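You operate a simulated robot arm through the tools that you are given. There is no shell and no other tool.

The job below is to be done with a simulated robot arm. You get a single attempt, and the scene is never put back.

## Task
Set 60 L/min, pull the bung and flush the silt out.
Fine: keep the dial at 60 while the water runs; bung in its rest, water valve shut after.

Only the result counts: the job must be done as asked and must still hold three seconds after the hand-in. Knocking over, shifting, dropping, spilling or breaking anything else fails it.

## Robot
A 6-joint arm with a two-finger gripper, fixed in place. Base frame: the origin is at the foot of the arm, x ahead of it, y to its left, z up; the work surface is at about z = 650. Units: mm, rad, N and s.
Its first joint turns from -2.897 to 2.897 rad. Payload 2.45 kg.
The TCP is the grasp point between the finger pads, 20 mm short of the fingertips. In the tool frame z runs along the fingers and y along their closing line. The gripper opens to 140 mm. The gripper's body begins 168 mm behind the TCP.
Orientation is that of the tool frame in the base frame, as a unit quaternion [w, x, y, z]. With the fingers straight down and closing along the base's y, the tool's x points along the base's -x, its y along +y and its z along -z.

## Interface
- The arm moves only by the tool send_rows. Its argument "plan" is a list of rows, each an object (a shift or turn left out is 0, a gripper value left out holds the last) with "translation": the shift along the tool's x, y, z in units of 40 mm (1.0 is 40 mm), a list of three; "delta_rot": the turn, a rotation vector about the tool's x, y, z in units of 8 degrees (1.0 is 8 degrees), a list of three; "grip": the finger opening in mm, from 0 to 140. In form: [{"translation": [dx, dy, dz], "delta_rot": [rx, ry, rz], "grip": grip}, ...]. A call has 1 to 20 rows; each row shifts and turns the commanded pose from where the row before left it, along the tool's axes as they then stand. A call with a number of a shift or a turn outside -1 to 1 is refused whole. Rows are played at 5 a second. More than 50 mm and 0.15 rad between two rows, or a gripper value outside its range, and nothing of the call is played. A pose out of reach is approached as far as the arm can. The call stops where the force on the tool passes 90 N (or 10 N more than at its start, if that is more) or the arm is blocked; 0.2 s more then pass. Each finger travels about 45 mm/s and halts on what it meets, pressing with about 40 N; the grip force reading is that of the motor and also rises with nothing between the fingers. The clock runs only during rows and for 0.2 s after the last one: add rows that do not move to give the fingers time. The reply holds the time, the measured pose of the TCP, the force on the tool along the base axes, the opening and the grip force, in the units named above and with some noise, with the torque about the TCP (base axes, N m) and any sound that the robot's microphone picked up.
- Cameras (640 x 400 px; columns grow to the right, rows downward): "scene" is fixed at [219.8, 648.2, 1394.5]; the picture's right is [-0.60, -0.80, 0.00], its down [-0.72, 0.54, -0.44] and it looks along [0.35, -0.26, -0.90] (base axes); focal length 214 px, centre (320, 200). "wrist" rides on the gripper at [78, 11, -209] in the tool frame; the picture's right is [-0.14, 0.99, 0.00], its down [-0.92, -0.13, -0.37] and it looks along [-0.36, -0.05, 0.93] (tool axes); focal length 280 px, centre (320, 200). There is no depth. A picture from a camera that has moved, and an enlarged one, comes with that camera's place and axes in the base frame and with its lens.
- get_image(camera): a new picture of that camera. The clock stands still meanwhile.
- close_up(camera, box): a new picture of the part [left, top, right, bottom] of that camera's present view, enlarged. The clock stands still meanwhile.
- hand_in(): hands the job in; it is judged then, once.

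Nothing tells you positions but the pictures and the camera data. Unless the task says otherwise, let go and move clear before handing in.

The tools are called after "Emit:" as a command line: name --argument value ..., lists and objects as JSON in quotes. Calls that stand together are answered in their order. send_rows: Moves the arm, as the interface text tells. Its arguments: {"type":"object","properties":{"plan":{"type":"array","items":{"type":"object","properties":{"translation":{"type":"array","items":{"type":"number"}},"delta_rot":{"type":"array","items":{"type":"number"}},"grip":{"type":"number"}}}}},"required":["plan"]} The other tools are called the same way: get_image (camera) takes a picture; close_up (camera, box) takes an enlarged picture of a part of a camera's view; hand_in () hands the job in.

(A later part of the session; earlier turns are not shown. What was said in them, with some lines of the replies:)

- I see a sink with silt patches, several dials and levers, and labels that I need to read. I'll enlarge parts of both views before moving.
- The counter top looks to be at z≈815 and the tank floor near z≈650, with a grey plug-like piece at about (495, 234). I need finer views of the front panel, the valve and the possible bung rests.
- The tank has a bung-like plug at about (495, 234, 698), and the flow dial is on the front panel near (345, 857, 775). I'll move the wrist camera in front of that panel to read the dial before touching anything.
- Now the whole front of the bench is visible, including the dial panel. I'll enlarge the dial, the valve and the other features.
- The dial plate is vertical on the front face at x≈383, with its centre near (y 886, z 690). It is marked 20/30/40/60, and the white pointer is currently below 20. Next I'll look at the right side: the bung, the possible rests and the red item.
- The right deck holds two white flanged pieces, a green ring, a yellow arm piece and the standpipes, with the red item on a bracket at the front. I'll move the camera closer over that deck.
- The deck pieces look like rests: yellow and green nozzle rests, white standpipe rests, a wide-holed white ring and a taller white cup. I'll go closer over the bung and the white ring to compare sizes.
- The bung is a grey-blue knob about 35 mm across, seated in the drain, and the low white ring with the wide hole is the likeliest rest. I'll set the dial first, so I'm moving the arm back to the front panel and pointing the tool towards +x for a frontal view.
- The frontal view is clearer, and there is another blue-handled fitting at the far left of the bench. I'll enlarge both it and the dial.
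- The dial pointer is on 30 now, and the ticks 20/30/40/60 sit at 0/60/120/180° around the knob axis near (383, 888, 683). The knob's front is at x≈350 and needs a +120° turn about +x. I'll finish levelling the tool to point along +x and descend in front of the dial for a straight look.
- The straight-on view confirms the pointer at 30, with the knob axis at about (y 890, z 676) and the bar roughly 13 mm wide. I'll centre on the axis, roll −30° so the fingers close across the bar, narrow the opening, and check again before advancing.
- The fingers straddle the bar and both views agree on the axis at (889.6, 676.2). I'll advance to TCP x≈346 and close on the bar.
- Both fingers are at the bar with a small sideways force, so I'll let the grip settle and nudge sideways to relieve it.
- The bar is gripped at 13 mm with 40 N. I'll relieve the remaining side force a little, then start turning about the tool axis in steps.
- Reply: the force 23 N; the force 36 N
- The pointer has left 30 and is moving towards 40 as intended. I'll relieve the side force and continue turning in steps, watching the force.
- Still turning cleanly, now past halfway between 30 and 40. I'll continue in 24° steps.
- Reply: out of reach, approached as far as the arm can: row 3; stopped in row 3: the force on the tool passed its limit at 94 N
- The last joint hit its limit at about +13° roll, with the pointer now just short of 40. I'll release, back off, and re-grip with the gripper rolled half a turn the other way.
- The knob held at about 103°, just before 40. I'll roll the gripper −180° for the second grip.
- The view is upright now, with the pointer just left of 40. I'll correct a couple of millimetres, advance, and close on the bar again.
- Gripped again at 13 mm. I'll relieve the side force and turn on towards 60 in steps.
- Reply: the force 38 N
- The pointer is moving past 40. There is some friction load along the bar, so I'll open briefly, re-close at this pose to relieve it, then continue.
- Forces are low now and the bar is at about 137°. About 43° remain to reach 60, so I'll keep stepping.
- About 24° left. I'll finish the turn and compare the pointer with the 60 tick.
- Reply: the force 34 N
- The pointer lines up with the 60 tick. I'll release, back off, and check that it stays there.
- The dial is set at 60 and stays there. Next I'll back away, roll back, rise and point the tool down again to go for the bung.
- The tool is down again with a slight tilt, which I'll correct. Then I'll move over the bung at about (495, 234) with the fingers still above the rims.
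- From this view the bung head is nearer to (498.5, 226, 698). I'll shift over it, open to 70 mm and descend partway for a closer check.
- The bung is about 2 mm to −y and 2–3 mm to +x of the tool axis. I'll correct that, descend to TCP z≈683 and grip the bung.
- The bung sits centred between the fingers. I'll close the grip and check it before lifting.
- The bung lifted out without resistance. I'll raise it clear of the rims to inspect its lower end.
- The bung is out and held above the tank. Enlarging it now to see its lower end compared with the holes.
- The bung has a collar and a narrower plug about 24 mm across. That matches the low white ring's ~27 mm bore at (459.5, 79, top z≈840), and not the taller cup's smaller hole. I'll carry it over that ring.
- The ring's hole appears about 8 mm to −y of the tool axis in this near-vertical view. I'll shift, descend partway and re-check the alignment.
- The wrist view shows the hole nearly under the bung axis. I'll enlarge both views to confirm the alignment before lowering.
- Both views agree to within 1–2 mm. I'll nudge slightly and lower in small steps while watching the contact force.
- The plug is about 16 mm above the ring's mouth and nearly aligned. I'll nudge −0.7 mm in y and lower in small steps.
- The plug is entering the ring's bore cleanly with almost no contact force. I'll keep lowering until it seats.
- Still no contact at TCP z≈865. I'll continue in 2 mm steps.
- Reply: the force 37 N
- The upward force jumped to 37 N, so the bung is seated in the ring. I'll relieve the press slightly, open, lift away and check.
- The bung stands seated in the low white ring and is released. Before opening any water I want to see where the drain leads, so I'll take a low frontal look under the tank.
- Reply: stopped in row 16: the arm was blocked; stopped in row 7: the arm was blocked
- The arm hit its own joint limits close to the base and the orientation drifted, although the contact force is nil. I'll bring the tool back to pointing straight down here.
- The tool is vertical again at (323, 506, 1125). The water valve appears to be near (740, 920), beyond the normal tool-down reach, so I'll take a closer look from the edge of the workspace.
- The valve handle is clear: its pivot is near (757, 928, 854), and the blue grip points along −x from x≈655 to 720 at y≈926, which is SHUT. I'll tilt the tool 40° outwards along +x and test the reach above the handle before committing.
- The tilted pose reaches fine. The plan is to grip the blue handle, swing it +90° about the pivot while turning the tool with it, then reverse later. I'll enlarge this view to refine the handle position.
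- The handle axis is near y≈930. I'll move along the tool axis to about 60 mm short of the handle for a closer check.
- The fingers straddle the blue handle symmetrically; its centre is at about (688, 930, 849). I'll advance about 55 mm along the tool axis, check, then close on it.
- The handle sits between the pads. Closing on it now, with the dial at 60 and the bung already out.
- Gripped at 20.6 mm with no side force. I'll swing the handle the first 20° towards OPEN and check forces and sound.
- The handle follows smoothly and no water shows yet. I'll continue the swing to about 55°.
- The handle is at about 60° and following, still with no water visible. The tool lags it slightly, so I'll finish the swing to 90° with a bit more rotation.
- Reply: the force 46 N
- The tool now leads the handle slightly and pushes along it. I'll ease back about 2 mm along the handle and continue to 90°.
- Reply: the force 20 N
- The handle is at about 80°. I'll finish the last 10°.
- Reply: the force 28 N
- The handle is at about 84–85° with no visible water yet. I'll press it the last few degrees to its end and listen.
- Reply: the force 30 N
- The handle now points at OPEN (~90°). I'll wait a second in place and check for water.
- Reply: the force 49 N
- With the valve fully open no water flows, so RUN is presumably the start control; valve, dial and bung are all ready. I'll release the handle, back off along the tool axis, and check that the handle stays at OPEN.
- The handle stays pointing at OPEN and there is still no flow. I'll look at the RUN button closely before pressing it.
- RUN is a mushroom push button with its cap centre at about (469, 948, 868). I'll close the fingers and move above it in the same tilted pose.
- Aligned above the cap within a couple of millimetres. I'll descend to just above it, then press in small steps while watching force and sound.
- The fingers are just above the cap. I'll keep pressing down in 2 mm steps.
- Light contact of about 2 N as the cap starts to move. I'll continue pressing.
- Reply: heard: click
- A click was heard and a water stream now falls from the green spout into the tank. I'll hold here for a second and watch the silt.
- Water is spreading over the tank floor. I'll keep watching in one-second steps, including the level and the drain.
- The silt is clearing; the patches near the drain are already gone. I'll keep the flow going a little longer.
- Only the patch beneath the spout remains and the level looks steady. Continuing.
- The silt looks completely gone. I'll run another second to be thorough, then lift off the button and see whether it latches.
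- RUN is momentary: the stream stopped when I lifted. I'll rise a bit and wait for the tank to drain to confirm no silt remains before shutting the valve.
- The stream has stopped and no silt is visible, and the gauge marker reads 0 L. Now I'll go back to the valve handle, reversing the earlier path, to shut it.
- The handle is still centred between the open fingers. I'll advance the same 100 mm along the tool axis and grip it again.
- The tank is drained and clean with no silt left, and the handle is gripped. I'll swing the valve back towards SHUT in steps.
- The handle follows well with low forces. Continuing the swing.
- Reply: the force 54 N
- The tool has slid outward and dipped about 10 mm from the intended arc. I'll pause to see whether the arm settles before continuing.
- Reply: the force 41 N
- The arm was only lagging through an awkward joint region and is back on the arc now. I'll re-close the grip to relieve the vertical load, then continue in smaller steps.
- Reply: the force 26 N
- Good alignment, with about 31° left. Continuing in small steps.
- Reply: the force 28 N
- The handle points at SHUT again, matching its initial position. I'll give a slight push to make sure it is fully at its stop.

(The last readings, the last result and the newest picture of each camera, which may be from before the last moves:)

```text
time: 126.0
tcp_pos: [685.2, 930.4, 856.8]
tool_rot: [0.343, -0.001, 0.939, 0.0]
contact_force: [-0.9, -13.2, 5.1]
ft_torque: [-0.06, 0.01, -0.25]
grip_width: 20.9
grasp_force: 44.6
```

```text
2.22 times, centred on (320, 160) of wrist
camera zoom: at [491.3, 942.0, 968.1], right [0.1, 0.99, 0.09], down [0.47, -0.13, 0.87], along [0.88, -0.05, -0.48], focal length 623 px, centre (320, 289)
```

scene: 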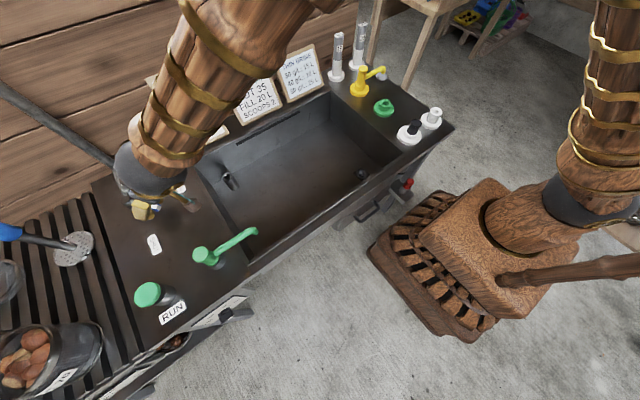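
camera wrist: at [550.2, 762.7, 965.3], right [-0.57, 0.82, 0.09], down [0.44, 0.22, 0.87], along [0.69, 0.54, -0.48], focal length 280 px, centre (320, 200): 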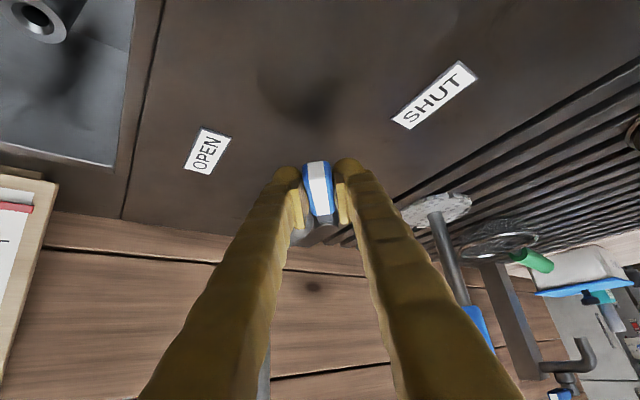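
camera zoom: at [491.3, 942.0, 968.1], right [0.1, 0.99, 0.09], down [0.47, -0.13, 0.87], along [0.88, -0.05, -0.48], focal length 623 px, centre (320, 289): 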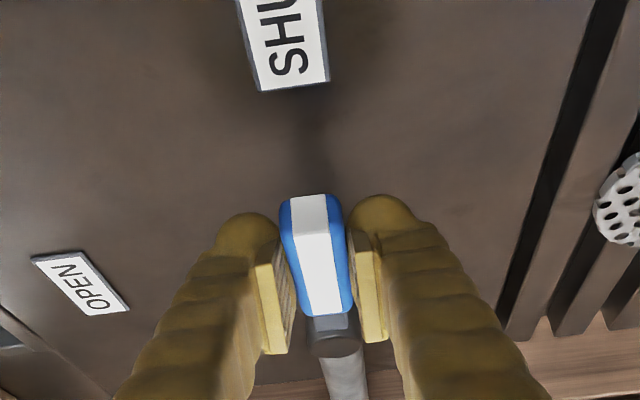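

The handle is against its SHUT stop. I'll release it, back off along the tool axis, and check the whole scene.

Emit:
send_rows --plan '[{"translation": [0, -0.015, 0]}, {"grip": 45}, {"grip": 60}, {"grip": 60}, {"translation": [0, 0, -0.7]}, {"translation": [0, 0, -0.9]}, {"translation": [0, 0, -0.9]}, {"translation": [0, 0, -0.9]}, {"translation": [0, 0, -0.9]}, {}]'

Emit:
get_image --camera "wrist"

Emit:
close_up --camera "wrist" --box '[250, 60, 390, 200]'

Emit:
get_image --camera "scene"

```text
time: 128.2
tcp_pos: [575.2, 929.6, 987.8]
tool_rot: [0.342, -0.001, 0.94, -0.001]
contact_force: [-0.8, 0.2, -0.2]
ft_torque: [0.0, 0.0, -0.03]
grip_width: 59.8
grasp_force: 0.1
```

```text
taken
camera wrist: at [382.0, 941.1, 1099.6], right [0.1, 0.99, 0.09], down [0.47, -0.13, 0.87], along [0.88, -0.05, -0.48], focal length 280 px, centre (320, 200)
```

wrist: 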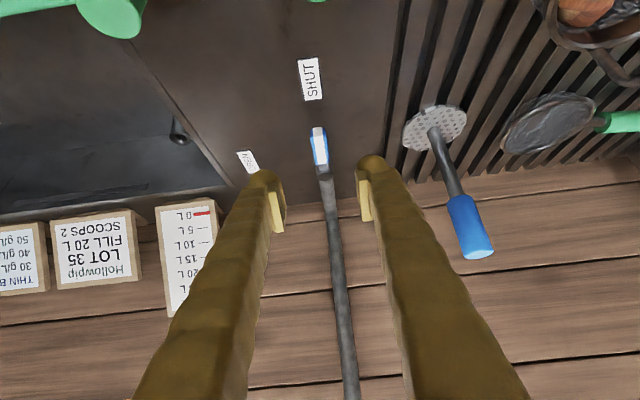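

```text
2.86 times, centred on (320, 130) of wrist
camera zoom: at [382.0, 941.1, 1099.6], right [0.1, 0.99, 0.09], down [0.47, -0.13, 0.87], along [0.88, -0.05, -0.48], focal length 801 px, centre (320, 400)
```

zoom: 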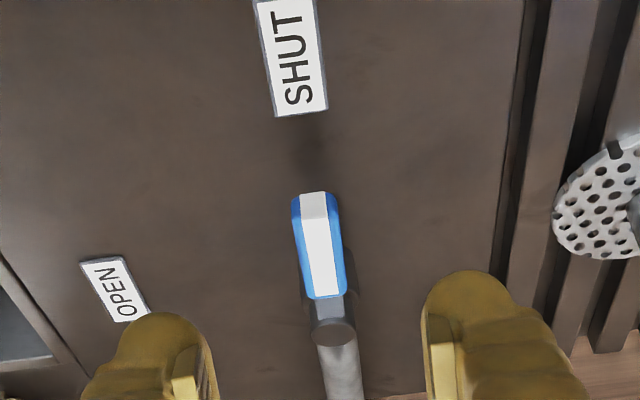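

```text
taken
```

scene: 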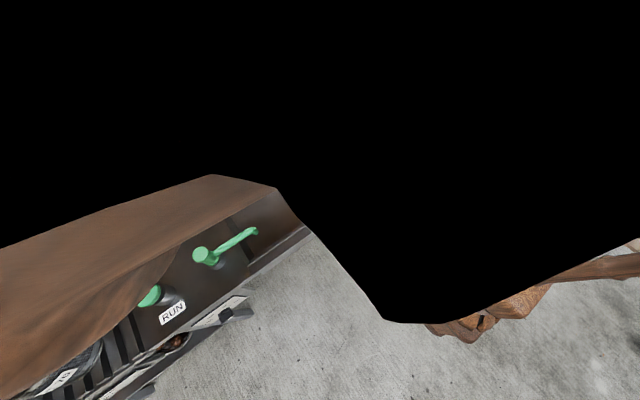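

The valve handle is at SHUT, though the arm currently blocks the scene camera. I'll retreat along the earlier path, make the tool vertical, and move away for a final check.

Emit:
send_rows --plan '[{"translation": [-0.15, -0.59, -0.5]}, {"translation": [-0.15, -0.59, -0.5]}, {"translation": [-0.15, -0.59, -0.5]}, {"translation": [-0.15, -0.59, -0.5]}, {"translation": [-0.15, -0.59, -0.3]}, {"translation": [-0.15, -0.59, -0.3]}, {"translation": [-0.15, -0.59, -0.3]}, {"delta_rot": [0, 1, 0]}, {"delta_rot": [0, 1, 0]}, {"delta_rot": [0, 1, 0]}, {"delta_rot": [0, 1, 0]}, {"delta_rot": [0, 1, 0]}, {}]'

Emit:
get_image --camera "scene"

Emit:
get_image --camera "wrist"

```text
time: 131.0
tcp_pos: [531.1, 764.9, 1104.4]
tool_rot: [0.0, -0.001, 1.0, 0.0]
contact_force: [1.1, 0.8, 0.4]
ft_torque: [-0.01, 0.0, 0.04]
grip_width: 59.9
grasp_force: 0.0
```

```text
taken
```

scene: 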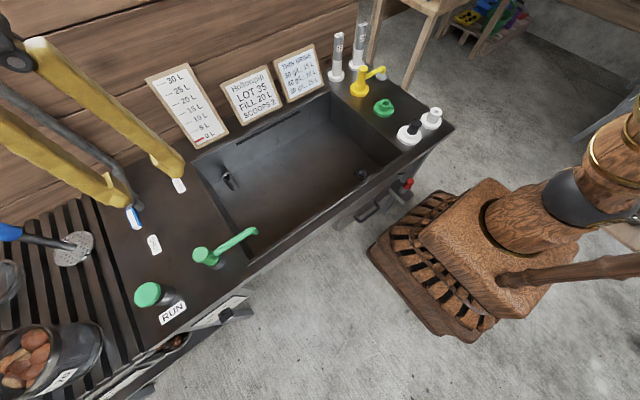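

```text
taken
camera wrist: at [454.7, 776.6, 1315.4], right [0.14, 0.99, 0.0], down [0.92, -0.13, 0.37], along [0.36, -0.05, -0.93], focal length 280 px, centre (320, 200)
```

wrist: 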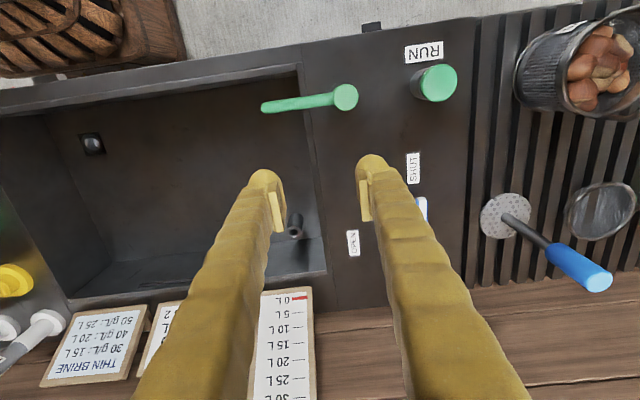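

Emit:
close_up --camera "scene" --box '[190, 90, 400, 260]'

Emit:
close_up --camera "scene" --box '[180, 280, 260, 340]'

Emit:
close_up --camera "scene" --box '[370, 80, 450, 150]'

Emit:
close_up --camera "wrist" --box '[40, 70, 330, 290]'

Emit:
close_up --camera "scene" --box '[110, 180, 180, 260]'

```text
2.35 times, centred on (295, 175) of scene
camera zoom: at [219.8, 648.2, 1394.5], right [-0.6, -0.8, 0.0], down [-0.72, 0.54, -0.44], along [0.35, -0.26, -0.9], focal length 505 px, centre (379, 259)
```

zoom: 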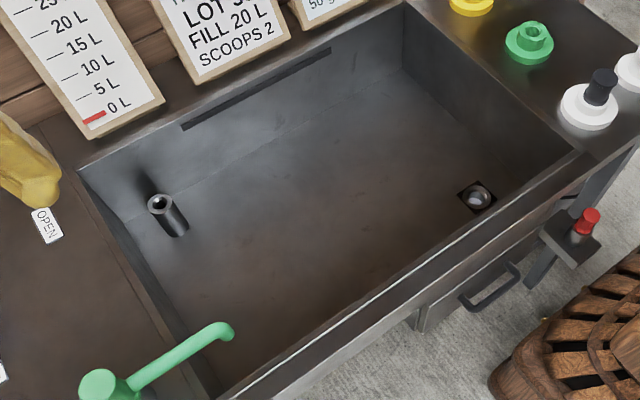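

```text
6.67 times, centred on (220, 310) of scene
camera zoom: at [219.8, 648.2, 1394.5], right [-0.6, -0.8, 0.0], down [-0.72, 0.54, -0.44], along [0.35, -0.26, -0.9], focal length 1430 px, centre (987, -533)
```

zoom: 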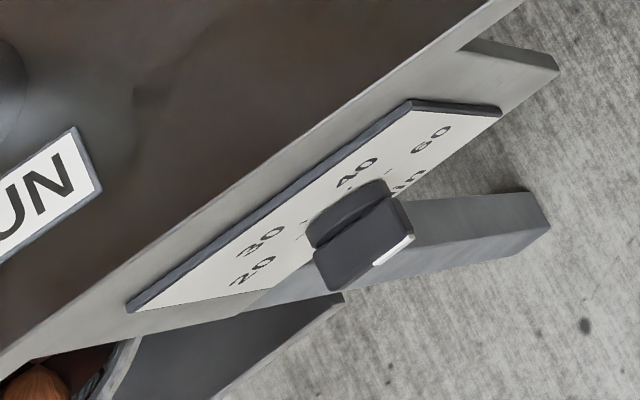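

```text
5.71 times, centred on (410, 115) of scene
camera zoom: at [219.8, 648.2, 1394.5], right [-0.6, -0.8, 0.0], down [-0.72, 0.54, -0.44], along [0.35, -0.26, -0.9], focal length 1226 px, centre (-194, 686)
```

zoom: 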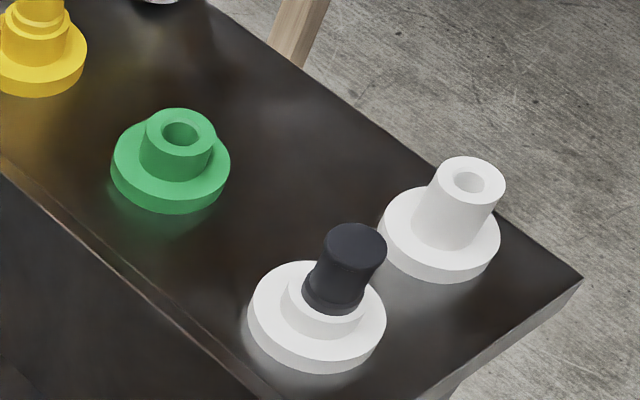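

```text
1.82 times, centred on (185, 180) of wrist
camera zoom: at [454.7, 776.6, 1315.4], right [0.14, 0.99, 0.0], down [0.92, -0.13, 0.37], along [0.36, -0.05, -0.93], focal length 510 px, centre (566, 236)
```

zoom: 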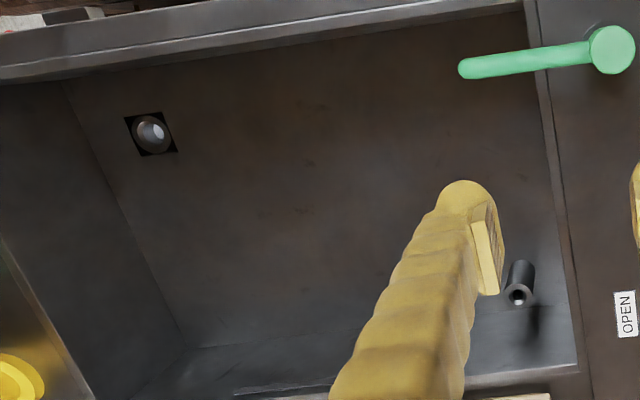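

```text
5.00 times, centred on (145, 220) of scene
camera zoom: at [219.8, 648.2, 1394.5], right [-0.6, -0.8, 0.0], down [-0.72, 0.54, -0.44], along [0.35, -0.26, -0.9], focal length 1072 px, centre (1195, 100)
```

zoom: 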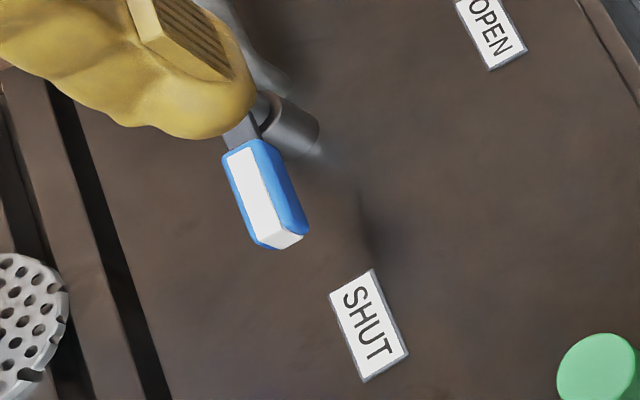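

The tank is clean and empty, the bung sits in its ring, the dial points at 60 and the valve is at SHUT. I'll move the arm clear to its starting area and then hand in.

Emit:
send_rows --plan '[{"translation": [0.15, -0.68, -0.4]}, {"translation": [0.15, -0.68, -0.4]}, {"translation": [0.15, -0.68, -0.4]}, {"translation": [0.15, -0.68, -0.4]}, {}, {}, {}]'

Emit:
get_image --camera "scene"

Emit:
close_up --camera "wrist" --box '[380, 20, 520, 240]'

```text
time: 132.6
tcp_pos: [508.4, 655.3, 1170.8]
tool_rot: [0.0, -0.001, 1.0, -0.001]
contact_force: [-0.2, 0.6, 0.2]
ft_torque: [0.01, 0.0, -0.01]
grip_width: 60.2
grasp_force: 0.0
```

```text
taken
```

scene: 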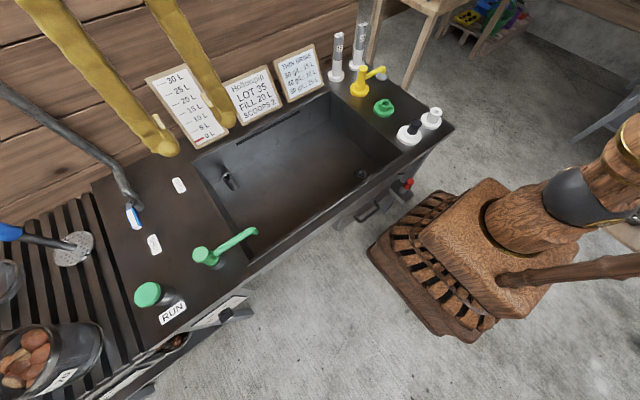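

```text
1.82 times, centred on (450, 130) of wrist
camera zoom: at [430.8, 667.7, 1380.0], right [0.14, 0.99, 0.0], down [0.92, -0.13, 0.37], along [0.37, -0.05, -0.93], focal length 510 px, centre (84, 327)
```

zoom: 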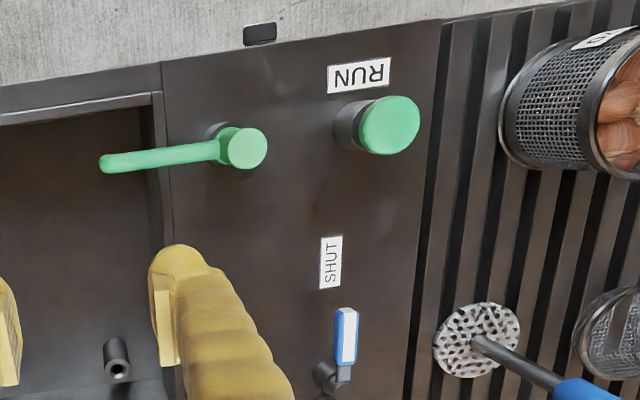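

The arm is back at its starting spot, and nothing else appears moved or wet. The tank is clear of silt, the bung is in its rest, the dial is at 60 and the water valve is shut, so I'm handing in.

Emit:
hand_in

```text
The job is handed in.
```

The silt is flushed out and the job is handed in. At my last check the tank was empty and clean, and nothing else looked moved or spilled.

- **Dial:** I set it to 60 L/min before any water ran, and it was still at 60 at the end.
- **Bung:** It's out of the drain and seated in the low white ring on the right-hand deck. No label marks that ring as the rest. I chose it because its hole fits the bung's plug, while the taller white cup's hole is too small.
- **Water:** Opening the water valve alone gave no flow, so I held down the RUN button, which started it. It ran for about 7 seconds and stopped when I let go.
- **Water valve:** It's back at SHUT, pressed to its stop.

The arm is clear of everything, back near where it started.
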